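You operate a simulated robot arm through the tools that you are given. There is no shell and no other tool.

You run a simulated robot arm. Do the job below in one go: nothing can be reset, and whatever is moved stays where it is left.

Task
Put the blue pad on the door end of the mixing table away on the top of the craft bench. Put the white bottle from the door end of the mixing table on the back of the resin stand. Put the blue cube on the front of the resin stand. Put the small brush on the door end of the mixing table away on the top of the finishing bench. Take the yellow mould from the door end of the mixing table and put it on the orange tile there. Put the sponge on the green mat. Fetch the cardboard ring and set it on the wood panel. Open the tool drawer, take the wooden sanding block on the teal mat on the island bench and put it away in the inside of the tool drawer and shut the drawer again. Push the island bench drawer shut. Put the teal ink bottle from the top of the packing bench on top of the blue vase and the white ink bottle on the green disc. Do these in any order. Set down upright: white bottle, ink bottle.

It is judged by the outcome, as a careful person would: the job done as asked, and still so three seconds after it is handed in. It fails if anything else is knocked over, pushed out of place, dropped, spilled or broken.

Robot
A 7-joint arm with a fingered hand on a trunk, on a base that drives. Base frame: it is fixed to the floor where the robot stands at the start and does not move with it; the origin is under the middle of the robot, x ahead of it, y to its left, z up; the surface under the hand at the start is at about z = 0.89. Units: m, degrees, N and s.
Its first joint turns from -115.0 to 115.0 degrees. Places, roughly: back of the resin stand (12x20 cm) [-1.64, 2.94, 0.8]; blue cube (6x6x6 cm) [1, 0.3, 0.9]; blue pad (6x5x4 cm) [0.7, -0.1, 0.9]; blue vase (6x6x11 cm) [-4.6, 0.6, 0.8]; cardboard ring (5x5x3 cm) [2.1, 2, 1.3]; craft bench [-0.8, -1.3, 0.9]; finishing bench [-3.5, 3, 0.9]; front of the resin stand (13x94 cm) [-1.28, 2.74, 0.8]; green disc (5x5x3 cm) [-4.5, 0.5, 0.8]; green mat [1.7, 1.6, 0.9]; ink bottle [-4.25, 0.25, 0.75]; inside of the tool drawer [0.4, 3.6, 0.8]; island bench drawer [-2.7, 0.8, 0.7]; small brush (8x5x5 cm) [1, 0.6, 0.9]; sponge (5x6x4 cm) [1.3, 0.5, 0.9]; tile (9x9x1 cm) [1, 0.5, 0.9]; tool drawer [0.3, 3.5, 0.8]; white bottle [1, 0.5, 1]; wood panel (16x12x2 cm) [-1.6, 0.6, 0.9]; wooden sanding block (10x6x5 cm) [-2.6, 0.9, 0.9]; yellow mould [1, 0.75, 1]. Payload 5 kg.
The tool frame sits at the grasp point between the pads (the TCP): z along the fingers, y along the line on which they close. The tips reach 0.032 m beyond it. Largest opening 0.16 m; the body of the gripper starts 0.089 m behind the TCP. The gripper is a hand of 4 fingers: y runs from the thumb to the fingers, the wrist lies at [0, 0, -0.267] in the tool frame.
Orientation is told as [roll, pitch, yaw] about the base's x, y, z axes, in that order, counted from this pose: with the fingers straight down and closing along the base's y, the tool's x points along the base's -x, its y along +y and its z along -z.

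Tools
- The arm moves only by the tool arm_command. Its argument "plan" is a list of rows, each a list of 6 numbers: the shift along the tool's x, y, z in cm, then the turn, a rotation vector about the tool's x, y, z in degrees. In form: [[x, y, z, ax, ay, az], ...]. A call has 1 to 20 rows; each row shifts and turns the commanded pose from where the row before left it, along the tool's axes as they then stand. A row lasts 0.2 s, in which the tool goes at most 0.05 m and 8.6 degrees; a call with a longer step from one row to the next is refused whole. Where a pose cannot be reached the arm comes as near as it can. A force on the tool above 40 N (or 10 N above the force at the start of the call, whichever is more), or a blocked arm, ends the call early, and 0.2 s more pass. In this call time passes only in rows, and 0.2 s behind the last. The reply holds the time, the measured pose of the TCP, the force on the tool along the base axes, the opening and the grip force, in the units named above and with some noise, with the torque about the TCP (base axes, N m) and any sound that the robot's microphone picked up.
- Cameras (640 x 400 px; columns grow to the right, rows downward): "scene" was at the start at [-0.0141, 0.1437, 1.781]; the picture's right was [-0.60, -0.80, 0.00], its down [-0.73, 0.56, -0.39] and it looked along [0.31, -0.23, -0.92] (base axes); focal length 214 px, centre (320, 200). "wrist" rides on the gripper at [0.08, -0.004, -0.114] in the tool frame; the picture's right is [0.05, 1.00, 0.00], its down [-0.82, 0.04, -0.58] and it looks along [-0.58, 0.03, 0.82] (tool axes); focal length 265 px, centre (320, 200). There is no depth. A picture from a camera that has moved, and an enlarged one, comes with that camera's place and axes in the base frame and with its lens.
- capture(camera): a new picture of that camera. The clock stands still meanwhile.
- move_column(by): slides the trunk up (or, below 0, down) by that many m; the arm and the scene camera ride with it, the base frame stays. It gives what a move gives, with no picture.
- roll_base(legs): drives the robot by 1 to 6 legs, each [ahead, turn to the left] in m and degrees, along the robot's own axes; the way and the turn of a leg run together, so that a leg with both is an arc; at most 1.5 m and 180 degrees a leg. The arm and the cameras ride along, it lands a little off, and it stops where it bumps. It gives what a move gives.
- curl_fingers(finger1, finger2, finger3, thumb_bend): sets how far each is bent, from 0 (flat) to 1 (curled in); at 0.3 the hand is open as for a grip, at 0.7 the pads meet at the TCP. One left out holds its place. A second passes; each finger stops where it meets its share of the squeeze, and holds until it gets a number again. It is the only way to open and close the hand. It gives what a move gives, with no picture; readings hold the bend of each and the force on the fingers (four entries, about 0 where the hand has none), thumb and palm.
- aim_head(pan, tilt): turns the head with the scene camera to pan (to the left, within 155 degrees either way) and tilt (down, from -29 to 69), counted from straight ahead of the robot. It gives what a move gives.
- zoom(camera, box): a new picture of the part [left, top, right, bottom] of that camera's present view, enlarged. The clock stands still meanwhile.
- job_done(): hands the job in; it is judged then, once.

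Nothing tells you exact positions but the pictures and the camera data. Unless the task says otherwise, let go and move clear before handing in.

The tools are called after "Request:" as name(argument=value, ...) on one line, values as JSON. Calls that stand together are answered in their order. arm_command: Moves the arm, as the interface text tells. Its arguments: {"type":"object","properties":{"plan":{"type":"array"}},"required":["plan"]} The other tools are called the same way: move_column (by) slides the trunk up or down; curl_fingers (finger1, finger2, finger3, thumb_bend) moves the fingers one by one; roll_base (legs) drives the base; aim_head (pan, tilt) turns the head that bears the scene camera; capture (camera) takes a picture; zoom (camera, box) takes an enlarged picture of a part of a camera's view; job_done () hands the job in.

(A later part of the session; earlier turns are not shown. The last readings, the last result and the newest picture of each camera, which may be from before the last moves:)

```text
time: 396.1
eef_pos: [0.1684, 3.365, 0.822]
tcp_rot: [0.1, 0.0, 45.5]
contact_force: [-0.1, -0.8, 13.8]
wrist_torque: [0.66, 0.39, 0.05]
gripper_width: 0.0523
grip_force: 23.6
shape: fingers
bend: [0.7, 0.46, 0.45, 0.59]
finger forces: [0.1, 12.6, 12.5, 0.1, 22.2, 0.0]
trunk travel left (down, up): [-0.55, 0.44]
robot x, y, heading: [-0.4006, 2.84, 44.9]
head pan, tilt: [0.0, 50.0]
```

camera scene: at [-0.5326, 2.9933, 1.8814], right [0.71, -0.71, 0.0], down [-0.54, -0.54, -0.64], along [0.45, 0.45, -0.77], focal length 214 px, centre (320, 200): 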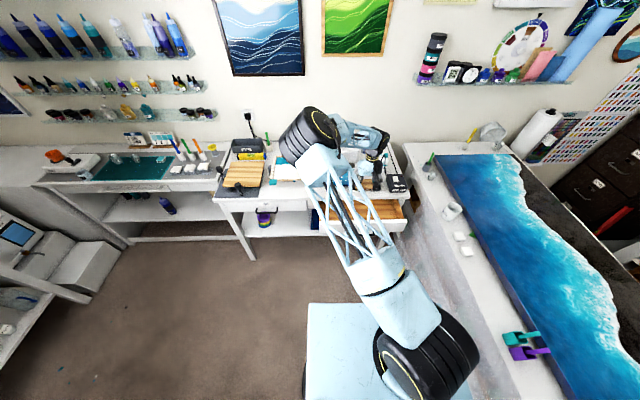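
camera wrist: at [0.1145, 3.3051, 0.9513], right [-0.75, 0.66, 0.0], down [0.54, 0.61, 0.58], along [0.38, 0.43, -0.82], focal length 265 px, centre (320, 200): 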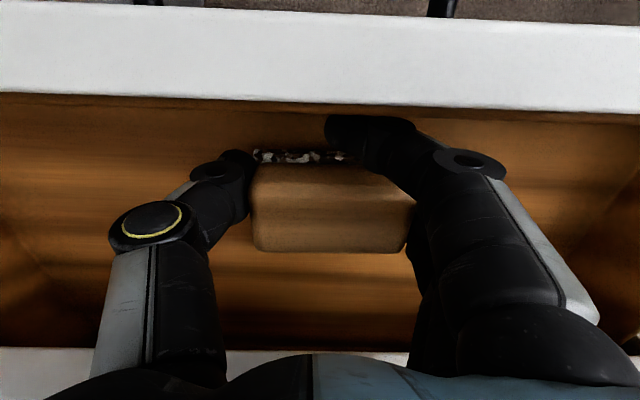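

The block touches the drawer floor. I release it slightly, lift a little, then open more.

Request:
curl_fingers(finger1=0.6, finger2=0.42, finger3=0.41, thumb_bend=0.54)

Request:
arm_command(plan=[[0, 0, -0.8, 0, 0, 0], [0, 0, -0.8, 0, 0, 0]])

Request:
curl_fingers(finger1=0.42, finger2=0.4, finger3=0.4, thumb_bend=0.45)

Request:
arm_command(plan=[[0, 0, -2, 0, 0, 0], [0, 0, -3, 0, 0, 0], [0, 0, -4, 0, 0, 0], [0, 0, -4, 0, 0, 0], [0, 0, -4, 0, 0, 0]])

Request:
capture(camera="wrist")

```text
time: 397.1
eef_pos: [0.1665, 3.3651, 0.8238]
tcp_rot: [0.1, -0.3, 45.5]
contact_force: [1.4, 0.2, 38.9]
wrist_torque: [-1.59, -1.62, 0.07]
gripper_width: 0.0685
grip_force: 20.1
shape: fingers
bend: [0.6, 0.42, 0.41, 0.54]
finger forces: [0.1, 0.1, 0.0, 0.0, 40.3, 0.1]
trunk travel left (down, up): [-0.55, 0.44]
robot x, y, heading: [-0.3993, 2.8393, 45.3]
head pan, tilt: [0.0, 50.0]
```

```text
time: 397.7
eef_pos: [0.166, 3.3652, 0.834]
tcp_rot: [0.2, 0.2, 45.8]
contact_force: [-0.1, -0.5, -0.3]
wrist_torque: [-0.01, 0.02, -0.01]
gripper_width: 0.066
grip_force: 1.5
shape: fingers
bend: [0.6, 0.41, 0.41, 0.53]
finger forces: [0.0, 0.9, 0.3, 0.1, 1.4, 0.0]
trunk travel left (down, up): [-0.55, 0.44]
robot x, y, heading: [-0.4007, 2.8353, 45.3]
head pan, tilt: [0.0, 50.0]
```

```text
time: 398.7
eef_pos: [0.1668, 3.3655, 0.8354]
tcp_rot: [0.1, 0.0, 45.6]
contact_force: [-0.6, 0.0, 0.6]
wrist_torque: [-0.03, -0.04, 0.0]
gripper_width: 0.1167
grip_force: 0.0
shape: fingers
bend: [0.42, 0.4, 0.4, 0.45]
finger forces: [0.1, 0.0, 0.0, 0.1, 0.1, 0.0]
trunk travel left (down, up): [-0.55, 0.44]
robot x, y, heading: [-0.4008, 2.8372, 45.1]
head pan, tilt: [0.0, 50.0]
```

```text
time: 399.9
eef_pos: [0.1673, 3.3642, 1.0075]
tcp_rot: [0.1, 0.1, 45.6]
contact_force: [-0.1, -0.1, -0.3]
wrist_torque: [-0.01, 0.07, -0.01]
gripper_width: 0.1166
grip_force: 0.1
shape: fingers
bend: [0.42, 0.4, 0.4, 0.45]
finger forces: [0.0, 0.0, 0.0, 0.1, 0.1, 0.0]
trunk travel left (down, up): [-0.55, 0.44]
robot x, y, heading: [-0.401, 2.8377, 45.3]
head pan, tilt: [0.0, 50.0]
```

```text
taken
camera wrist: at [0.1147, 3.3038, 1.1217], right [-0.75, 0.66, 0.0], down [0.54, 0.61, 0.58], along [0.38, 0.43, -0.82], focal length 265 px, centre (320, 200)
```

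wrist: 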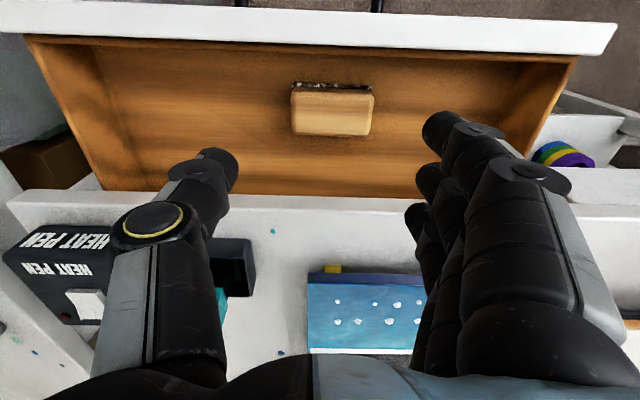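

The sanding block lies in the drawer. Now I bring the hand back in front of the drawer, close it to a fist, and lower it to push the drawer shut.

Request:
arm_command(plan=[[4.5, 0, 0, 0, 0, 0], [4.5, 0, 0, 0, 0, 0], [4.5, 0, 0, 0, 0, 0], [4.5, 0, 0, 0, 0, 0], [4.5, 0, 0, 0, 0, 0], [3, 0, 0, 0, 0, 0]])

Request:
curl_fingers(finger1=0.72, finger2=0.72, finger3=0.72, thumb_bend=0.68)

Request:
arm_command(plan=[[0, 0, 4.5, 0, 0, 0], [0, 0, 4.5, 0, 0, 0], [0, 0, 4.5, 0, 0, 0], [0, 0, 4.5, 0, 0, 0], [0, 0, 3, 0, 0, 0]])

Request:
capture(camera="wrist")

Request:
zoom(camera="scene", box=[260, 100, 460, 240])

```text
time: 401.3
eef_pos: [-0.0107, 3.183, 1.0072]
tcp_rot: [0.1, -0.1, 45.6]
contact_force: [-0.8, -0.2, 0.3]
wrist_torque: [0.04, -0.01, 0.02]
gripper_width: 0.1166
grip_force: 0.1
shape: fingers
bend: [0.42, 0.4, 0.4, 0.45]
finger forces: [0.0, 0.0, 0.1, 0.1, 0.0, 0.1]
trunk travel left (down, up): [-0.55, 0.44]
robot x, y, heading: [-0.3977, 2.8369, 45.2]
head pan, tilt: [0.0, 50.0]
```

```text
time: 402.3
eef_pos: [-0.0085, 3.1833, 1.006]
tcp_rot: [0.1, 0.1, 45.5]
contact_force: [0.7, -0.6, 0.6]
wrist_torque: [-0.02, 0.02, -0.02]
gripper_width: 0.0234
grip_force: 0.0
shape: fingers
bend: [0.72, 0.72, 0.72, 0.68]
finger forces: [0.1, 0.0, 0.0, 0.0, 0.1, 0.1]
trunk travel left (down, up): [-0.55, 0.44]
robot x, y, heading: [-0.4002, 2.8367, 45.1]
head pan, tilt: [0.0, 50.0]
```

```text
time: 403.5
eef_pos: [-0.0105, 3.184, 0.7969]
tcp_rot: [0.0, -0.1, 45.6]
contact_force: [-0.3, 0.2, 0.8]
wrist_torque: [0.0, 0.03, 0.0]
gripper_width: 0.0232
grip_force: 0.0
shape: fingers
bend: [0.72, 0.72, 0.72, 0.68]
finger forces: [0.1, 0.0, 0.0, 0.0, 0.0, 0.0]
trunk travel left (down, up): [-0.55, 0.44]
robot x, y, heading: [-0.3989, 2.8392, 45.1]
head pan, tilt: [0.0, 50.0]
```

```text
taken
camera wrist: at [-0.0645, 3.123, 0.9102], right [-0.75, 0.66, 0.0], down [0.54, 0.61, 0.58], along [0.38, 0.43, -0.82], focal length 265 px, centre (320, 200)
```

wrist: 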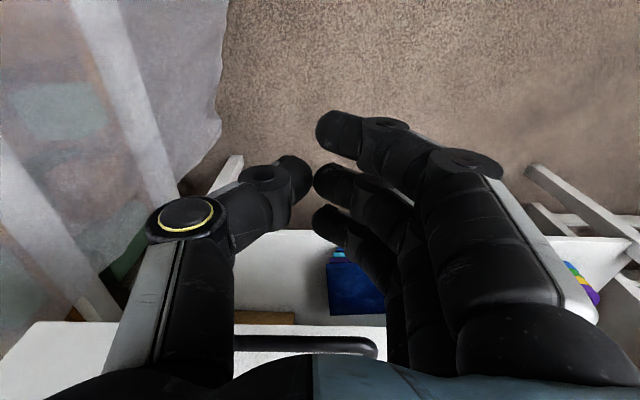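

```text
2.86 times, centred on (360, 170) of scene
camera zoom: at [-0.5322, 2.9933, 1.7014], right [0.71, -0.71, 0.0], down [-0.54, -0.54, -0.64], along [0.45, 0.45, -0.77], focal length 613 px, centre (206, 286)
```

zoom: 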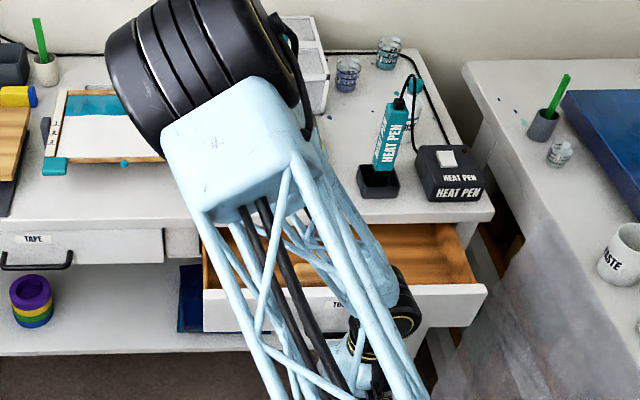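

The bar is ahead of the fist. I push slowly to shut the drawer.

Request:
arm_command(plan=[[-1.2, 0, 0, 0, 0, 0], [-1.2, 0, 0, 0, 0, 0], [-1.2, 0, 0, 0, 0, 0], [-1.2, 0, 0, 0, 0, 0], [-1.2, 0, 0, 0, 0, 0], [-0.7, 0, 0, 0, 0, 0], [-0.7, 0, 0, 0, 0, 0], [-0.7, 0, 0, 0, 0, 0], [-0.7, 0, 0, 0, 0, 0], [-0.7, 0, 0, 0, 0, 0], [-0.7, 0, 0, 0, 0, 0], [-0.7, 0, 0, 0, 0, 0], [-0.7, 0, 0, 0, 0, 0], [-0.7, 0, 0, 0, 0, 0], [-0.7, 0, 0, 0, 0, 0]])

Request:
capture(camera="wrist")

Request:
zoom(camera="scene", box=[260, 100, 460, 240])

```text
time: 406.7
eef_pos: [0.0796, 3.2767, 0.7979]
tcp_rot: [0.1, 0.0, 45.5]
contact_force: [-0.3, 0.0, -0.1]
wrist_torque: [0.02, -0.02, 0.06]
gripper_width: 0.0233
grip_force: 0.1
shape: fingers
bend: [0.72, 0.72, 0.72, 0.68]
finger forces: [0.1, 0.1, 0.7, 0.0, 0.0, 0.0]
trunk travel left (down, up): [-0.55, 0.44]
robot x, y, heading: [-0.3993, 2.8351, 45.4]
head pan, tilt: [0.0, 50.0]
```

```text
taken
camera wrist: at [0.0267, 3.2159, 0.9105], right [-0.75, 0.66, 0.0], down [0.54, 0.61, 0.58], along [0.38, 0.43, -0.82], focal length 265 px, centre (320, 200)
```

wrist: 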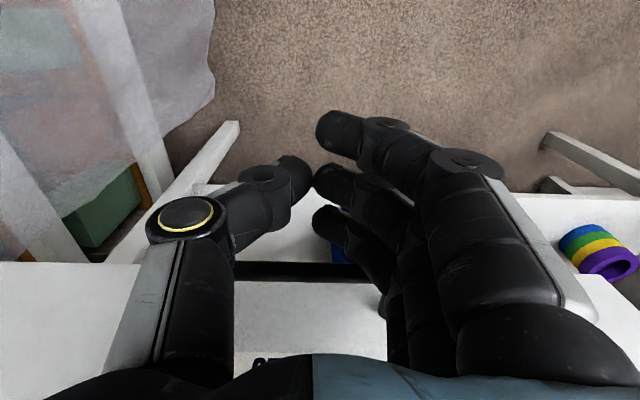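

```text
2.86 times, centred on (360, 170) of scene
camera zoom: at [-0.5325, 2.9934, 1.7013], right [0.71, -0.71, 0.0], down [-0.54, -0.54, -0.64], along [0.45, 0.45, -0.77], focal length 613 px, centre (206, 286)
```

zoom: 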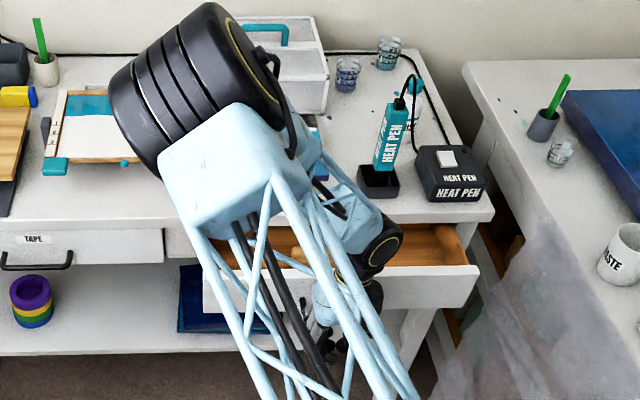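

Request:
arm_command(plan=[[-0.7, 0, 0, 0, 0, 0], [-0.7, 0, 0, 0, 0, 0], [-0.7, 0, 0, 0, 0, 0], [-0.7, 0, 0, 0, 0, 0], [-0.7, 0, 0, 0, 0, 0], [-0.7, 0, 0, 0, 0, 0], [-0.7, 0, 0, 0, 0, 0], [-0.7, 0, 0, 0, 0, 0], [-0.7, 0, 0, 0, 0, 0], [-0.7, 0, 0, 0, 0, 0], [-0.7, 0, 0, 0, 0, 0], [-0.7, 0, 0, 0, 0, 0], [-0.7, 0, 0, 0, 0, 0], [-0.7, 0, 0, 0, 0, 0], [-0.7, 0, 0, 0, 0, 0], [-0.7, 0, 0, 0, 0, 0]])

Request:
capture(camera="wrist")

Request:
zoom(camera="scene", box=[260, 100, 460, 240])

```text
time: 410.1
eef_pos: [0.1587, 3.3578, 0.7959]
tcp_rot: [0.1, 0.0, 45.5]
contact_force: [-1.3, -0.7, 0.1]
wrist_torque: [0.0, -0.02, 0.03]
gripper_width: 0.0234
grip_force: 0.3
shape: fingers
bend: [0.72, 0.72, 0.72, 0.68]
finger forces: [0.0, 0.0, 0.6, 0.0, 0.0, 0.0]
trunk travel left (down, up): [-0.55, 0.44]
robot x, y, heading: [-0.4016, 2.8378, 45.2]
head pan, tilt: [0.0, 50.0]
```

```text
taken
camera wrist: at [0.1056, 3.2963, 0.911], right [-0.75, 0.66, 0.0], down [0.54, 0.61, 0.58], along [0.38, 0.43, -0.82], focal length 265 px, centre (320, 200)
```

wrist: 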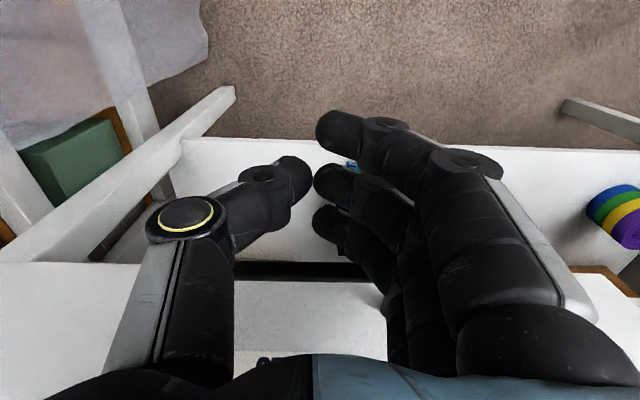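

```text
2.86 times, centred on (360, 170) of scene
camera zoom: at [-0.5325, 2.9934, 1.7013], right [0.71, -0.71, 0.0], down [-0.54, -0.54, -0.64], along [0.45, 0.45, -0.77], focal length 613 px, centre (206, 286)
```

zoom: 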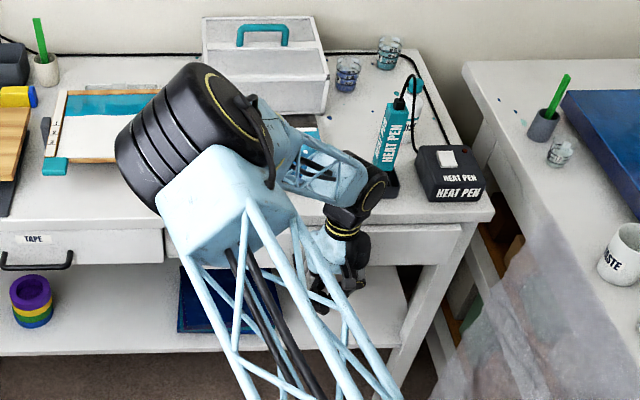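

Almost shut; small final steps until the stop.

Request:
arm_command(plan=[[-0.5, 0, 0, 0, 0, 0], [-0.5, 0, 0, 0, 0, 0], [-0.5, 0, 0, 0, 0, 0], [-0.4, 0, 0, 0, 0, 0], [-0.4, 0, 0, 0, 0, 0], [-0.3, 0, 0, 0, 0, 0]])

Request:
zoom(camera="scene", box=[260, 100, 460, 240])

```text
time: 411.5
eef_pos: [0.1747, 3.3736, 0.7975]
tcp_rot: [0.1, 0.2, 45.7]
contact_force: [-15.2, -17.1, 2.8]
wrist_torque: [0.27, -0.15, 0.88]
gripper_width: 0.0232
grip_force: 10.6
shape: fingers
bend: [0.72, 0.72, 0.72, 0.68]
finger forces: [0.1, 0.0, 21.6, 0.0, 0.1, 0.0]
trunk travel left (down, up): [-0.55, 0.44]
robot x, y, heading: [-0.4003, 2.8381, 45.1]
head pan, tilt: [0.0, 50.0]
```

```text
2.86 times, centred on (360, 170) of scene
camera zoom: at [-0.534, 2.9918, 1.7014], right [0.71, -0.71, 0.0], down [-0.54, -0.54, -0.64], along [0.45, 0.46, -0.77], focal length 613 px, centre (206, 286)
```

zoom: 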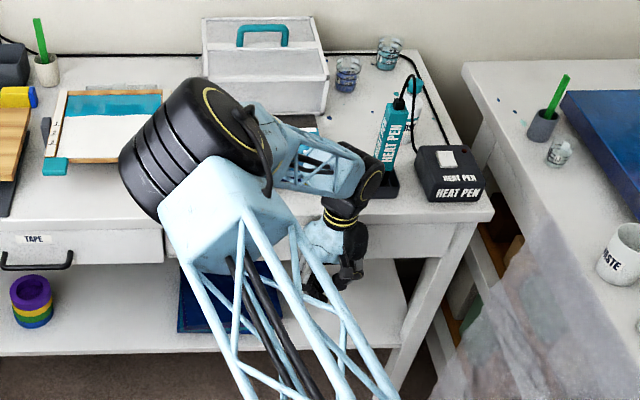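

The tool drawer is shut. I back the hand off, raise it, and drive out to the front of the mixing table.

Request:
arm_command(plan=[[2, 0, 0, 0, 0, 0], [3, 0, 0, 0, 0, 0], [4, 0, 0, 0, 0, 0], [4, 0, 0, 0, 0, 0], [3, 0, -2, 0, 0, 0], [0, 0, -4.5, 0, 0, 0], [0, 0, -4.5, 0, 0, 0], [0, 0, -4.5, 0, 0, 0], [0, 0, -4.5, 0, 0, 0]])

Request:
move_column(by=0.3)

Request:
zoom(camera="scene", box=[220, 90, 420, 220])

Request:
roll_base(legs=[[-0.95, 0], [-0.95, 0], [0, -90]])

```text
time: 413.5
eef_pos: [0.0657, 3.2618, 0.9972]
tcp_rot: [0.1, 0.0, 45.7]
contact_force: [0.0, -0.6, -0.4]
wrist_torque: [0.0, -0.01, 0.02]
gripper_width: 0.0231
grip_force: 0.1
shape: fingers
bend: [0.72, 0.72, 0.72, 0.68]
finger forces: [0.1, 0.0, 0.1, 0.1, 0.1, 0.0]
trunk travel left (down, up): [-0.55, 0.44]
robot x, y, heading: [-0.4016, 2.8392, 44.9]
head pan, tilt: [0.0, 50.0]
```

```text
time: 416.5
eef_pos: [0.0663, 3.2609, 1.2951]
tcp_rot: [0.0, 0.0, 45.6]
contact_force: [-0.2, 0.2, -0.1]
wrist_torque: [0.04, 0.0, -0.01]
gripper_width: 0.023
grip_force: 0.0
shape: fingers
bend: [0.72, 0.72, 0.72, 0.68]
finger forces: [0.0, 0.0, 0.0, 0.0, 0.0, 0.0]
trunk travel left (down, up): [-0.85, 0.14]
robot x, y, heading: [-0.4013, 2.8364, 45.0]
head pan, tilt: [0.0, 50.0]
```

```text
3.08 times, centred on (320, 155) of scene
camera zoom: at [-0.5326, 2.9935, 2.0013], right [0.71, -0.71, 0.0], down [-0.54, -0.54, -0.64], along [0.45, 0.45, -0.77], focal length 660 px, centre (320, 338)
```

zoom: 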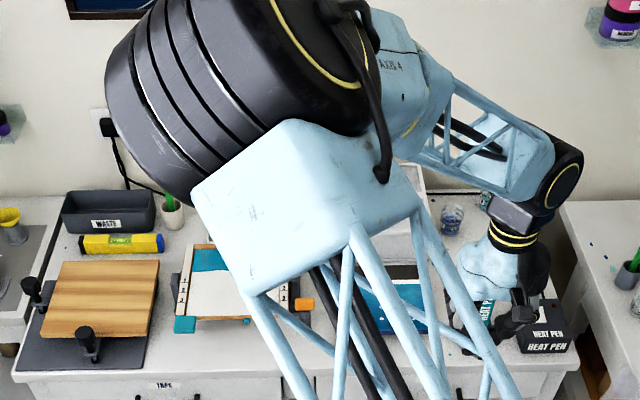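

```text
time: 430.0
eef_pos: [-1.3149, 1.0328, 1.2967]
tcp_rot: [0.1, 0.0, -44.5]
contact_force: [0.6, 0.0, -0.8]
wrist_torque: [0.01, -0.04, 0.01]
gripper_width: 0.0234
grip_force: 0.0
shape: fingers
bend: [0.72, 0.72, 0.72, 0.68]
finger forces: [0.1, 0.1, 0.1, 0.0, 0.0, 0.1]
trunk travel left (down, up): [-0.85, 0.14]
robot x, y, heading: [-1.7409, 1.5045, -44.9]
head pan, tilt: [0.0, 50.0]
```

Request:
aim_head(pan=0, tilt=45)

Request:
capture(camera="scene")

```text
time: 430.7
eef_pos: [-1.3149, 1.0309, 1.2966]
tcp_rot: [0.2, 0.1, -44.4]
contact_force: [0.5, 0.6, -0.5]
wrist_torque: [0.01, -0.02, 0.01]
gripper_width: 0.0232
grip_force: 0.1
shape: fingers
bend: [0.72, 0.72, 0.72, 0.68]
finger forces: [0.0, 0.1, 0.1, 0.1, 0.0, 0.1]
trunk travel left (down, up): [-0.85, 0.14]
robot x, y, heading: [-1.7386, 1.5013, -45.0]
head pan, tilt: [0.0, 45.0]
```

```text
taken
camera scene: at [-1.5799, 1.6299, 2.0082], right [-0.71, -0.71, 0.0], down [-0.5, 0.5, -0.71], along [0.5, -0.5, -0.71], focal length 214 px, centre (320, 200)
```

scene: 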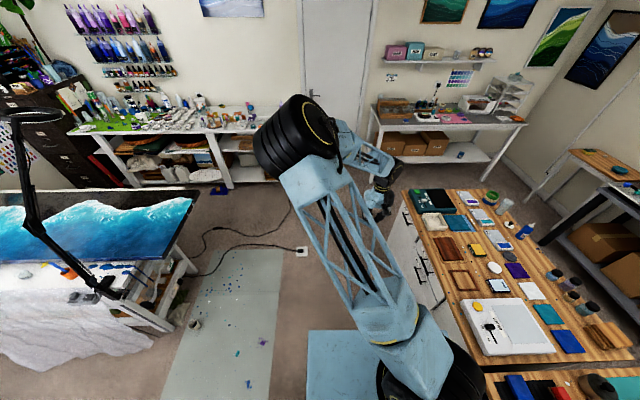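

The way is clear. I drive on to the mixing table's front side and turn along it.

Request:
roll_base(legs=[[0, 0.4], [0.9, 0], [0.9, 0], [0, 90]])

Request:
aim_head(pan=-30, tilt=45)

Request:
capture(camera="scene")

Request:
zoom(camera="scene", box=[200, 150, 440, 330])

```text
time: 444.1
eef_pos: [-0.0002, 0.667, 1.2971]
tcp_rot: [0.1, 0.0, 46.7]
contact_force: [0.2, -0.4, -0.3]
wrist_torque: [-0.01, -0.05, -0.02]
gripper_width: 0.0231
grip_force: 0.0
shape: fingers
bend: [0.72, 0.72, 0.72, 0.68]
finger forces: [0.0, 0.0, 0.0, 0.0, 0.0, 0.1]
trunk travel left (down, up): [-0.85, 0.14]
robot x, y, heading: [-0.4584, 0.2342, 46.0]
head pan, tilt: [0.0, 45.0]
```

```text
time: 445.1
eef_pos: [0.0024, 0.6675, 1.2958]
tcp_rot: [0.1, 0.0, 46.7]
contact_force: [0.3, 0.2, -0.9]
wrist_torque: [-0.01, 0.04, -0.01]
gripper_width: 0.0233
grip_force: 0.1
shape: fingers
bend: [0.72, 0.72, 0.72, 0.68]
finger forces: [0.0, 0.0, 0.0, 0.0, 0.2, 0.1]
trunk travel left (down, up): [-0.85, 0.14]
robot x, y, heading: [-0.458, 0.2343, 45.8]
head pan, tilt: [-30.0, 45.0]
```

```text
taken
camera scene: at [-0.5677, 0.356, 2.0082], right [0.28, -0.96, 0.0], down [-0.68, -0.2, -0.71], along [0.68, 0.2, -0.71], focal length 214 px, centre (320, 200)
```

scene: 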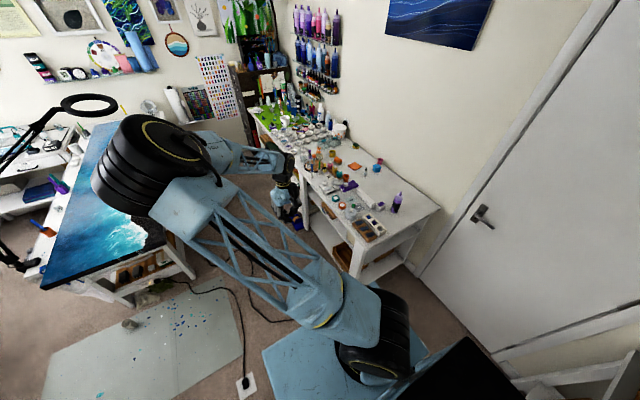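

```text
2.22 times, centred on (320, 240) of scene
camera zoom: at [-0.5677, 0.356, 2.0082], right [0.28, -0.96, 0.0], down [-0.68, -0.2, -0.71], along [0.68, 0.2, -0.71], focal length 477 px, centre (320, 111)
```

zoom: 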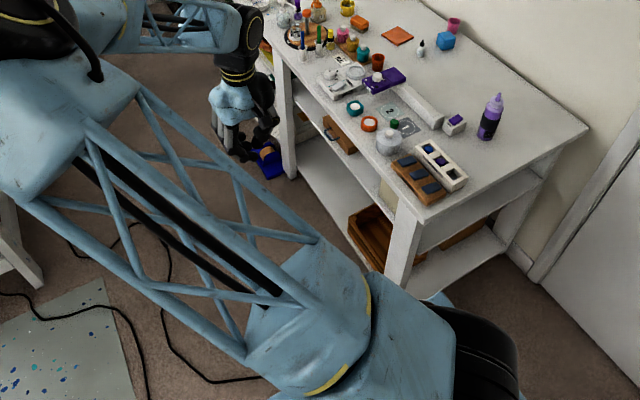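

I see the blue box low by the second table leg at u≈1.3, so I'll stand just short of it. Drive along and turn to face the table.

Request:
roll_base(legs=[[0, -1.9], [1.085, 0], [0, -88.4]])

Request:
aim_head(pan=10, tilt=55)

Request:
capture(camera="scene")

Request:
capture(camera="wrist")

```text
time: 454.9
eef_pos: [0.7367, 0.519, 1.2958]
tcp_rot: [0.1, 0.0, -44.0]
contact_force: [0.3, -0.4, -0.2]
wrist_torque: [0.02, -0.02, -0.04]
gripper_width: 0.0235
grip_force: 0.1
shape: fingers
bend: [0.72, 0.72, 0.72, 0.68]
finger forces: [0.1, 0.0, 0.0, 0.1, 0.1, 0.1]
trunk travel left (down, up): [-0.85, 0.14]
robot x, y, heading: [0.308, 0.9829, -44.5]
head pan, tilt: [-30.0, 45.0]
```

```text
time: 456.0
eef_pos: [0.7373, 0.5189, 1.2968]
tcp_rot: [0.0, 0.0, -44.0]
contact_force: [0.0, -0.2, 0.0]
wrist_torque: [-0.01, -0.04, 0.0]
gripper_width: 0.023
grip_force: 0.0
shape: fingers
bend: [0.72, 0.72, 0.72, 0.68]
finger forces: [0.1, 0.0, 0.0, 0.1, 0.0, 0.0]
trunk travel left (down, up): [-0.85, 0.14]
robot x, y, heading: [0.3113, 0.984, -44.5]
head pan, tilt: [10.0, 55.0]
```

```text
taken
camera scene: at [0.4683, 1.1294, 1.9948], right [-0.57, -0.82, 0.0], down [-0.67, 0.46, -0.57], along [0.47, -0.33, -0.82], focal length 214 px, centre (320, 200)
```

scene: 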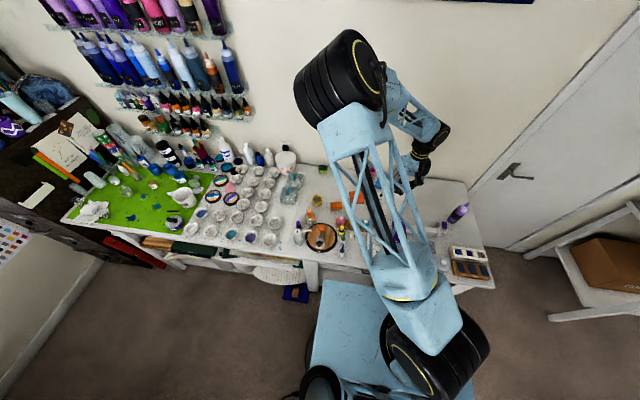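

```text
taken
camera wrist: at [0.6762, 0.5712, 1.4104], right [0.66, 0.75, 0.0], down [0.62, -0.54, 0.58], along [0.44, -0.38, -0.82], focal length 265 px, centre (320, 200)
```

wrist: 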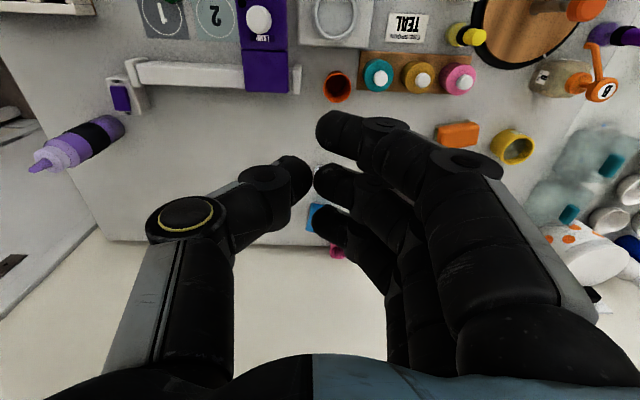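

I'm in position. The mould has the brush and a pump bottle close by, so I'll grip it along the free diagonal (hand yaw 0). I move above it and look straight down.

Request:
arm_command(plan=[[-1.27, 4.25, 0, 0, 0, 0], [-1.27, 4.25, 0, 0, 0, 0], [-1.27, 4.25, 0, 0, 0, 0], [-1.27, 4.25, 0, 0, 0, 0], [-1.27, 4.25, 0, 0, 0, 0], [-1.27, 4.25, 0, 0, 0, 0], [-1.27, 4.25, 0, 0, 0, 0], [-1.27, 4.25, 0, 0, 0, 0], [-1.27, 4.25, 0, 0, 0, 0], [0, 0, 0, 0, 0, -7.4], [0, 0, 0, 0, 0, -7.4], [0, 0, 0, 0, 0, -7.4], [0, 0, 0, 0, 0, -7.4], [0, 0, 0, 0, 0, -7.4], [0, 0, 0, 0, 0, -7.4]])

Request:
curl_fingers(finger1=0.42, finger2=0.42, finger3=0.42, thumb_bend=0.42)

Request:
capture(camera="wrist")

```text
time: 459.2
eef_pos: [1.0854, 0.7142, 1.2977]
tcp_rot: [0.0, 0.0, 0.6]
contact_force: [-0.2, 0.2, 0.8]
wrist_torque: [0.04, -0.01, 0.01]
gripper_width: 0.0231
grip_force: 0.1
shape: fingers
bend: [0.72, 0.72, 0.72, 0.68]
finger forces: [0.1, 0.0, 0.1, 0.0, 0.1, 0.0]
trunk travel left (down, up): [-0.85, 0.14]
robot x, y, heading: [0.3059, 0.9827, -44.3]
head pan, tilt: [10.0, 55.0]
```

```text
time: 460.2
eef_pos: [1.0841, 0.7149, 1.2981]
tcp_rot: [0.0, 0.0, 0.4]
contact_force: [0.4, 0.2, 0.6]
wrist_torque: [0.02, 0.03, 0.0]
gripper_width: 0.1225
grip_force: 0.1
shape: fingers
bend: [0.42, 0.42, 0.42, 0.42]
finger forces: [0.1, 0.1, 0.0, 0.1, 0.0, 0.0]
trunk travel left (down, up): [-0.85, 0.14]
robot x, y, heading: [0.3084, 0.9792, -44.5]
head pan, tilt: [10.0, 55.0]
```

```text
taken
camera wrist: at [1.0046, 0.7099, 1.4111], right [-0.06, 1.0, 0.0], down [0.81, 0.05, 0.58], along [0.58, 0.04, -0.82], focal length 265 px, centre (320, 200)
```

wrist: 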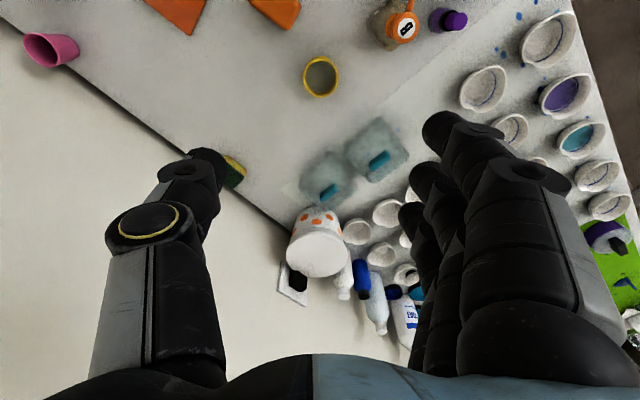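

The mould is at (1.092,0.717). I turn 20° more to keep clear of the pump bottle, narrow the opening, and descend partway.

Request:
curl_fingers(finger1=0.46, finger2=0.46, finger3=0.46, thumb_bend=0.46)

Request:
arm_command(plan=[[-0.8, 0.2, 0, 0, 0, 6.7], [0, 0, 0, 0, 0, 6.7], [0, 0, 0, 0, 0, 6.6], [0, 0, 4.5, 0, 0, 0], [0, 0, 4.5, 0, 0, 0], [0, 0, 4.5, 0, 0, 0], [0, 0, 4.5, 0, 0, 0], [0, 0, 4.5, 0, 0, 0]])

Request:
capture(camera="wrist")

```text
time: 461.2
eef_pos: [1.085, 0.7154, 1.2978]
tcp_rot: [0.1, -0.2, 0.4]
contact_force: [0.7, 0.3, 0.7]
wrist_torque: [0.0, 0.0, 0.04]
gripper_width: 0.1081
grip_force: 0.1
shape: fingers
bend: [0.46, 0.46, 0.46, 0.46]
finger forces: [0.0, 0.1, 0.1, 0.0, 0.0, 0.0]
trunk travel left (down, up): [-0.85, 0.14]
robot x, y, heading: [0.3081, 0.98, -44.7]
head pan, tilt: [10.0, 55.0]
```

```text
time: 463.0
eef_pos: [1.0941, 0.7167, 1.0711]
tcp_rot: [0.1, -0.1, -19.4]
contact_force: [0.6, 0.7, -0.5]
wrist_torque: [-0.03, 0.03, 0.0]
gripper_width: 0.1081
grip_force: 0.1
shape: fingers
bend: [0.46, 0.46, 0.46, 0.46]
finger forces: [0.0, 0.1, 0.0, 0.1, 0.1, 0.1]
trunk travel left (down, up): [-0.85, 0.14]
robot x, y, heading: [0.3087, 0.9843, -44.2]
head pan, tilt: [10.0, 55.0]
```

```text
taken
camera wrist: at [1.017, 0.7395, 1.1848], right [0.29, 0.96, 0.0], down [0.78, -0.23, 0.58], along [0.55, -0.16, -0.82], focal length 265 px, centre (320, 200)
```

wrist: 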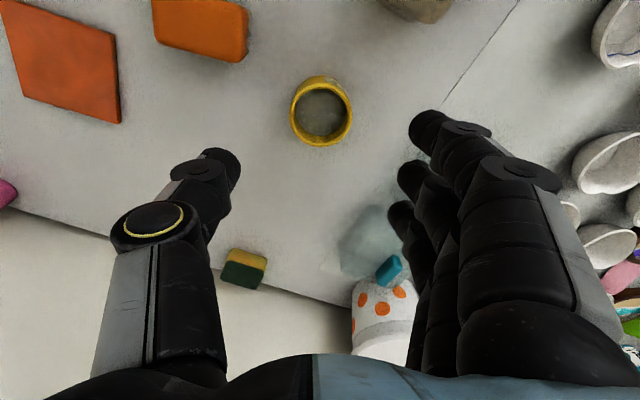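

Centred. I shift 6 mm and descend to grip height.

Request:
arm_command(plan=[[0.5, 0, 4, 0, 0, 0], [0, 0, 4, 0, 0, 0], [0, 0, 3, 0, 0, 0], [0, 0, 2, 0, 0, 0]])

Request:
capture(camera="wrist")

```text
time: 464.0
eef_pos: [1.0882, 0.719, 0.9413]
tcp_rot: [0.1, -0.1, -19.5]
contact_force: [0.5, -0.1, 0.8]
wrist_torque: [-0.01, -0.01, -0.01]
gripper_width: 0.1082
grip_force: 0.0
shape: fingers
bend: [0.46, 0.46, 0.46, 0.46]
finger forces: [0.1, 0.0, 0.0, 0.0, 0.1, 0.0]
trunk travel left (down, up): [-0.85, 0.14]
robot x, y, heading: [0.3085, 0.9798, -44.5]
head pan, tilt: [10.0, 55.0]
```

```text
taken
camera wrist: at [1.0117, 0.7417, 1.0559], right [0.29, 0.96, 0.0], down [0.78, -0.23, 0.58], along [0.55, -0.16, -0.82], focal length 265 px, centre (320, 200)
```

wrist: 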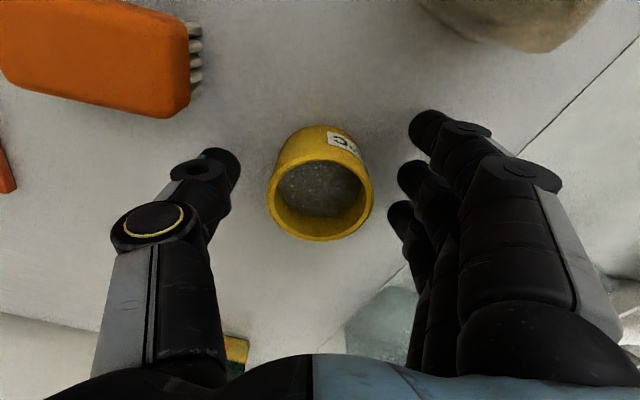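

Request:
arm_command(plan=[[0, 0, 0.7, 0, 0, 0], [0, 0, 0.6, 0, 0, 0]])

Request:
curl_fingers(finger1=0.7, finger2=0.7, finger3=0.7, thumb_bend=0.7)

Request:
capture(camera="wrist")

```text
time: 464.6
eef_pos: [1.0895, 0.7205, 0.9293]
tcp_rot: [0.1, -0.2, -19.5]
contact_force: [0.3, -0.1, 1.4]
wrist_torque: [-0.2, 0.05, -0.01]
gripper_width: 0.1083
grip_force: 0.8
shape: fingers
bend: [0.46, 0.46, 0.46, 0.46]
finger forces: [0.0, 0.0, 0.0, 0.0, 2.4, 0.0]
trunk travel left (down, up): [-0.85, 0.14]
robot x, y, heading: [0.305, 0.9822, -44.3]
head pan, tilt: [10.0, 55.0]
```

```text
time: 465.6
eef_pos: [1.0889, 0.7191, 0.9288]
tcp_rot: [0.1, -0.2, -19.7]
contact_force: [-1.1, -1.9, 4.9]
wrist_torque: [0.09, -0.04, 0.01]
gripper_width: 0.0415
grip_force: 24.0
shape: fingers
bend: [0.69, 0.58, 0.61, 0.63]
finger forces: [0.7, 14.7, 10.1, 0.2, 22.1, 0.0]
trunk travel left (down, up): [-0.85, 0.14]
robot x, y, heading: [0.3105, 0.9829, -44.5]
head pan, tilt: [10.0, 55.0]
```

```text
taken
camera wrist: at [1.0114, 0.7419, 1.0435], right [0.29, 0.96, 0.0], down [0.78, -0.23, 0.58], along [0.55, -0.16, -0.82], focal length 265 px, centre (320, 200)
```

wrist: 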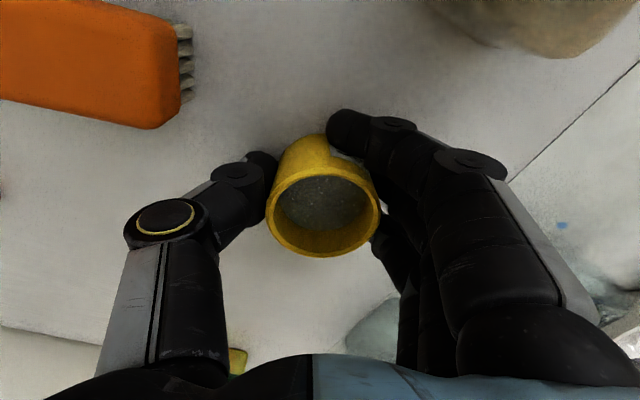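

The mould is held. I lift it level and carry it over the orange tile.

Request:
arm_command(plan=[[0, 0, -2, 0, 0, 0], [0, 0, -4, 0, 0, 0], [0, 0, -4.5, 0, 0, 0], [0, 0, -4.5, 0, 0, 0], [0, 0, -4.5, 0, 0, 0], [0.42, -4.2, 0, 0, 0, 0], [0.42, -4.2, 0, 0, 0, 0], [0.42, -4.2, 0, 0, 0, 0], [0.42, -4.2, 0, 0, 0, 0], [0.42, -4.2, 0, 0, 0, 0], [0.42, -4.2, 0, 0, 0, 0]])

Request:
capture(camera="wrist")

```text
time: 468.0
eef_pos: [0.9787, 0.4886, 1.1225]
tcp_rot: [0.2, 0.0, -19.6]
contact_force: [0.5, -0.2, -1.4]
wrist_torque: [0.03, 0.02, 0.0]
gripper_width: 0.0408
grip_force: 20.8
shape: fingers
bend: [0.69, 0.58, 0.6, 0.64]
finger forces: [0.6, 9.9, 10.7, 0.0, 20.6, 0.1]
trunk travel left (down, up): [-0.85, 0.14]
robot x, y, heading: [0.3103, 0.9794, -44.7]
head pan, tilt: [10.0, 55.0]
```

```text
taken
camera wrist: at [0.9017, 0.511, 1.2373], right [0.29, 0.96, 0.0], down [0.78, -0.24, 0.58], along [0.55, -0.16, -0.82], focal length 265 px, centre (320, 200)
```

wrist: 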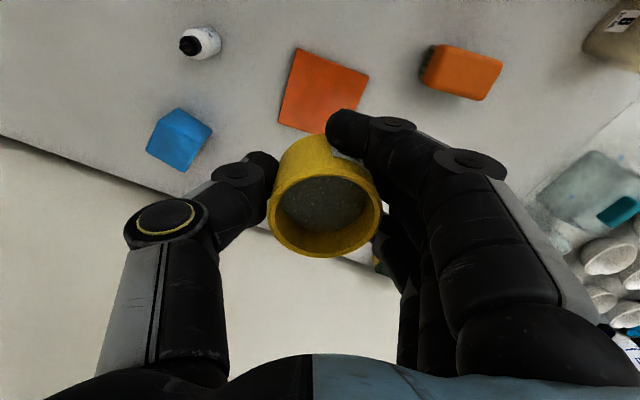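

The tile is right below. I adjust slightly and lower the mould onto it.

Request:
arm_command(plan=[[-0.2, 0.5, 4, 0, 0, 0], [0, 0, 4.5, 0, 0, 0], [0, 0, 4.5, 0, 0, 0], [0, 0, 3, 0, 0, 0], [0, 0, 1.2, 0, 0, 0]])

Request:
capture(camera="wrist")

```text
time: 469.2
eef_pos: [0.9846, 0.4945, 0.9513]
tcp_rot: [0.1, 0.0, -19.5]
contact_force: [-0.4, -0.9, -1.2]
wrist_torque: [0.0, 0.03, 0.02]
gripper_width: 0.0408
grip_force: 20.5
shape: fingers
bend: [0.69, 0.58, 0.6, 0.64]
finger forces: [0.5, 9.9, 10.9, 0.0, 20.5, 0.0]
trunk travel left (down, up): [-0.85, 0.14]
robot x, y, heading: [0.3093, 0.983, -44.5]
head pan, tilt: [10.0, 55.0]
```

```text
taken
camera wrist: at [0.9067, 0.5164, 1.0651], right [0.29, 0.96, 0.0], down [0.78, -0.23, 0.58], along [0.55, -0.16, -0.82], focal length 265 px, centre (320, 200)
```

wrist: 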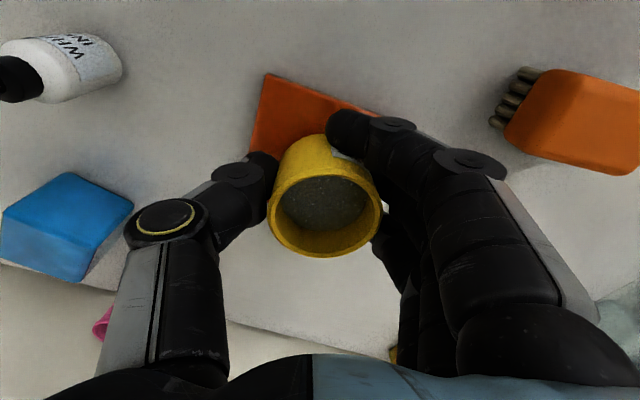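

Centred on the tile. Final lowering to contact.

Request:
arm_command(plan=[[0, 0, 0.5, 0, 0, 0], [0, 0, 0.4, 0, 0, 0], [0, 0, 0.3, 0, 0, 0]])

```text
time: 470.0
eef_pos: [0.9861, 0.4948, 0.9393]
tcp_rot: [0.1, 0.0, -19.4]
contact_force: [0.1, 1.1, -0.8]
wrist_torque: [0.0, 0.02, 0.01]
gripper_width: 0.041
grip_force: 20.9
shape: fingers
bend: [0.69, 0.58, 0.6, 0.64]
finger forces: [0.6, 9.9, 10.9, 0.0, 20.5, 0.1]
trunk travel left (down, up): [-0.85, 0.14]
robot x, y, heading: [0.3049, 0.9812, -44.6]
head pan, tilt: [10.0, 55.0]
```

Request:
arm_command(plan=[[0, 0, 0.2, 0, 0, 0], [0, 0, 0.2, 0, 0, 0]])

```text
time: 470.6
eef_pos: [0.9838, 0.4941, 0.9389]
tcp_rot: [0.1, -0.2, -19.6]
contact_force: [-0.5, 0.0, 15.9]
wrist_torque: [0.59, -0.26, 0.02]
gripper_width: 0.0407
grip_force: 27.1
shape: fingers
bend: [0.7, 0.59, 0.61, 0.64]
finger forces: [0.4, 21.3, 11.0, 0.0, 21.0, 0.0]
trunk travel left (down, up): [-0.85, 0.14]
robot x, y, heading: [0.3084, 0.9819, -44.4]
head pan, tilt: [10.0, 55.0]
```

Contact made. I open the finger side first, lift, then open the thumb so that it does not press on the tile.

Request:
curl_fingers(finger1=0.6, finger2=0.52, finger3=0.54)

Request:
arm_command(plan=[[0, -0.3, -0.8, 0, 0, 0], [0, 0, -1, 0, 0, 0]])

Request:
capture(camera="wrist")

```text
time: 471.6
eef_pos: [0.9835, 0.4938, 0.937]
tcp_rot: [0.1, 0.0, -19.6]
contact_force: [0.3, -2.4, 14.7]
wrist_torque: [0.47, 0.03, -0.02]
gripper_width: 0.0417
grip_force: 12.3
shape: fingers
bend: [0.63, 0.5, 0.52, 0.68]
finger forces: [10.3, 3.8, 2.8, 0.0, 8.2, 0.0]
trunk travel left (down, up): [-0.85, 0.14]
robot x, y, heading: [0.3098, 0.9842, -44.6]
head pan, tilt: [10.0, 55.0]
```

```text
time: 472.2
eef_pos: [0.9834, 0.4926, 0.9529]
tcp_rot: [0.1, 0.0, -19.6]
contact_force: [1.2, 0.8, -0.5]
wrist_torque: [-0.01, -0.03, 0.0]
gripper_width: 0.0439
grip_force: 6.9
shape: fingers
bend: [0.6, 0.49, 0.52, 0.68]
finger forces: [0.0, 4.0, 3.5, 0.0, 6.8, 0.0]
trunk travel left (down, up): [-0.85, 0.14]
robot x, y, heading: [0.3071, 0.9832, -44.5]
head pan, tilt: [10.0, 55.0]
```

```text
taken
camera wrist: at [0.9059, 0.5147, 1.0674], right [0.29, 0.96, 0.0], down [0.78, -0.23, 0.58], along [0.55, -0.16, -0.82], focal length 265 px, centre (320, 200)
```

wrist: 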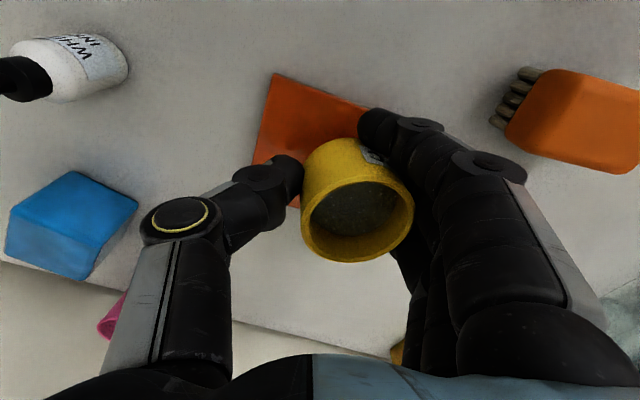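

The thumb kept pushing, so the mould is still held and shifted about 2 cm. I re-centre it over the tile, lower again, and this time hold the thumb still while opening the fingers.

Request:
arm_command(plan=[[0, -0.9, 0, 0, 0, 0], [0, -1.0, 0, 0, 0, 0], [0, 0, 0.7, 0, 0, 0], [0, 0, 0.5, 0, 0, 0], [0, 0, 0.2, 0, 0, 0]])

Request:
capture(camera="wrist")

```text
time: 473.4
eef_pos: [0.9766, 0.4755, 0.9392]
tcp_rot: [0.1, 0.0, -19.5]
contact_force: [-0.9, 0.5, -0.9]
wrist_torque: [-0.01, 0.04, 0.0]
gripper_width: 0.0441
grip_force: 7.0
shape: fingers
bend: [0.6, 0.49, 0.52, 0.68]
finger forces: [0.0, 4.1, 3.5, 0.0, 6.9, 0.1]
trunk travel left (down, up): [-0.85, 0.14]
robot x, y, heading: [0.3073, 0.9825, -44.1]
head pan, tilt: [10.0, 55.0]
```

```text
taken
camera wrist: at [0.8994, 0.4962, 1.0536], right [0.29, 0.96, 0.0], down [0.78, -0.23, 0.58], along [0.55, -0.16, -0.82], focal length 265 px, centre (320, 200)
```

wrist: 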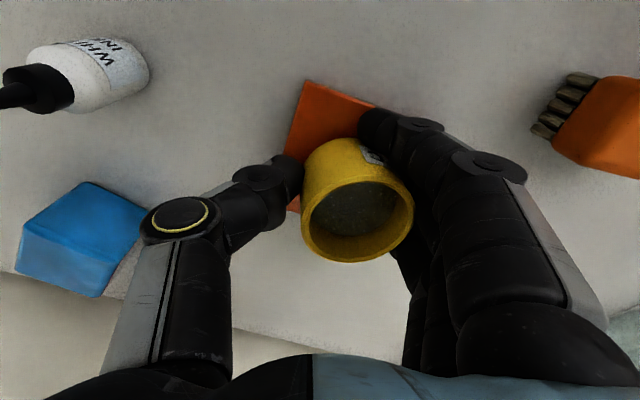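

Within the tile, but I shift 8 mm to centre it better and lower to contact.

Request:
arm_command(plan=[[-0.75, 0.2, 0, 0, 0, 0], [0, 0, 0.2, 0, 0, 0], [0, 0, 0.2, 0, 0, 0]])

```text
time: 474.2
eef_pos: [0.9836, 0.4721, 0.9389]
tcp_rot: [0.1, -0.2, -19.6]
contact_force: [-2.7, -0.2, 23.9]
wrist_torque: [1.13, -0.71, 0.13]
gripper_width: 0.0433
grip_force: 19.3
shape: fingers
bend: [0.6, 0.5, 0.53, 0.68]
finger forces: [0.0, 14.2, 17.8, 0.1, 6.4, 0.0]
trunk travel left (down, up): [-0.85, 0.14]
robot x, y, heading: [0.307, 0.9834, -44.4]
head pan, tilt: [10.0, 55.0]
```

Request:
arm_command(plan=[[0, 0, -0.2, 0, 0, 0]])

Request:
curl_fingers(finger1=0.52, finger2=0.44, finger3=0.46, thumb_bend=0.67)

Request:
capture(camera="wrist")

```text
time: 474.6
eef_pos: [0.9844, 0.4738, 0.9386]
tcp_rot: [0.1, -0.2, -19.5]
contact_force: [2.1, -2.9, 17.2]
wrist_torque: [0.71, -0.72, -0.15]
gripper_width: 0.0434
grip_force: 16.4
shape: fingers
bend: [0.6, 0.5, 0.53, 0.68]
finger forces: [0.1, 10.1, 15.8, 0.0, 6.8, 0.0]
trunk travel left (down, up): [-0.85, 0.14]
robot x, y, heading: [0.3096, 0.9795, -44.4]
head pan, tilt: [10.0, 55.0]
```

```text
time: 475.6
eef_pos: [0.9841, 0.4728, 0.9377]
tcp_rot: [0.1, -0.1, -19.6]
contact_force: [0.1, -4.1, 15.2]
wrist_torque: [0.54, 0.32, 0.08]
gripper_width: 0.0492
grip_force: 8.0
shape: fingers
bend: [0.58, 0.44, 0.46, 0.67]
finger forces: [15.3, 0.1, 0.0, 0.0, 0.4, 0.0]
trunk travel left (down, up): [-0.85, 0.14]
robot x, y, heading: [0.311, 0.9837, -44.5]
head pan, tilt: [10.0, 55.0]
```

```text
taken
camera wrist: at [0.9059, 0.4957, 1.0523], right [0.29, 0.96, 0.0], down [0.78, -0.23, 0.58], along [0.55, -0.16, -0.82], focal length 265 px, centre (320, 200)
```

wrist: 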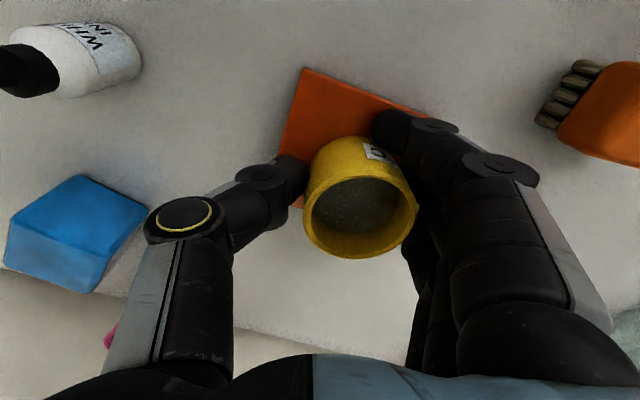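

The mould is released on the tile. I rise a little, open fully and lift clear.

Request:
arm_command(plan=[[0, 0.2, -0.6, 0, 0, 0], [0, 0, -0.9, 0, 0, 0]])

Request:
curl_fingers(finger1=0.42, finger2=0.42, finger3=0.42, thumb_bend=0.55)

Request:
arm_command(plan=[[0, 0, -3, 0, 0, 0], [0, 0, -4.5, 0, 0, 0], [0, 0, -4.5, 0, 0, 0], [0, 0, -4.5, 0, 0, 0], [0, 0, -4.5, 0, 0, 0]])

Request:
capture(camera="wrist")

```text
time: 476.2
eef_pos: [0.9844, 0.474, 0.9526]
tcp_rot: [0.2, 0.0, -19.6]
contact_force: [0.5, 0.9, -0.3]
wrist_torque: [0.0, 0.0, 0.01]
gripper_width: 0.0564
grip_force: 0.2
shape: fingers
bend: [0.52, 0.44, 0.46, 0.67]
finger forces: [0.1, 0.0, 0.1, 0.1, 0.0, 0.1]
trunk travel left (down, up): [-0.85, 0.14]
robot x, y, heading: [0.3088, 0.9799, -44.1]
head pan, tilt: [10.0, 55.0]
```

```text
time: 477.2
eef_pos: [0.9859, 0.475, 0.9525]
tcp_rot: [0.2, 0.0, -19.5]
contact_force: [0.5, -0.5, -0.2]
wrist_torque: [-0.04, 0.01, 0.01]
gripper_width: 0.0963
grip_force: 0.0
shape: fingers
bend: [0.42, 0.42, 0.42, 0.55]
finger forces: [0.0, 0.1, 0.1, 0.1, 0.0, 0.1]
trunk travel left (down, up): [-0.85, 0.14]
robot x, y, heading: [0.3065, 0.9816, -44.5]
head pan, tilt: [10.0, 55.0]
```

```text
time: 478.4
eef_pos: [0.9842, 0.4747, 1.1633]
tcp_rot: [0.1, 0.0, -19.5]
contact_force: [0.5, -0.4, 0.8]
wrist_torque: [0.01, -0.05, -0.01]
gripper_width: 0.0966
grip_force: 0.1
shape: fingers
bend: [0.42, 0.42, 0.42, 0.55]
finger forces: [0.1, 0.0, 0.0, 0.0, 0.1, 0.0]
trunk travel left (down, up): [-0.85, 0.14]
robot x, y, heading: [0.3061, 0.983, -44.7]
head pan, tilt: [10.0, 55.0]
```

```text
taken
camera wrist: at [0.9072, 0.4973, 1.2769], right [0.29, 0.96, 0.0], down [0.78, -0.23, 0.58], along [0.55, -0.16, -0.82], focal length 265 px, centre (320, 200)
```

wrist: 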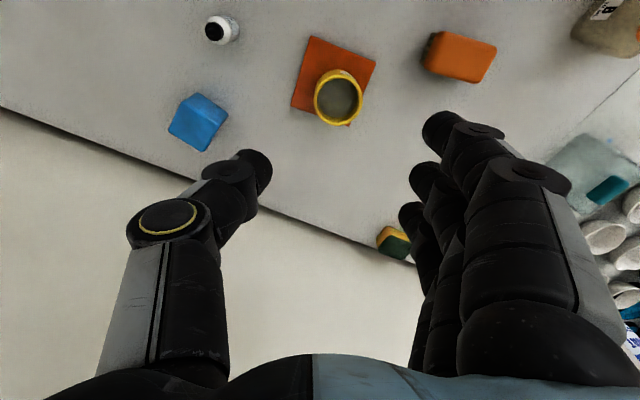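

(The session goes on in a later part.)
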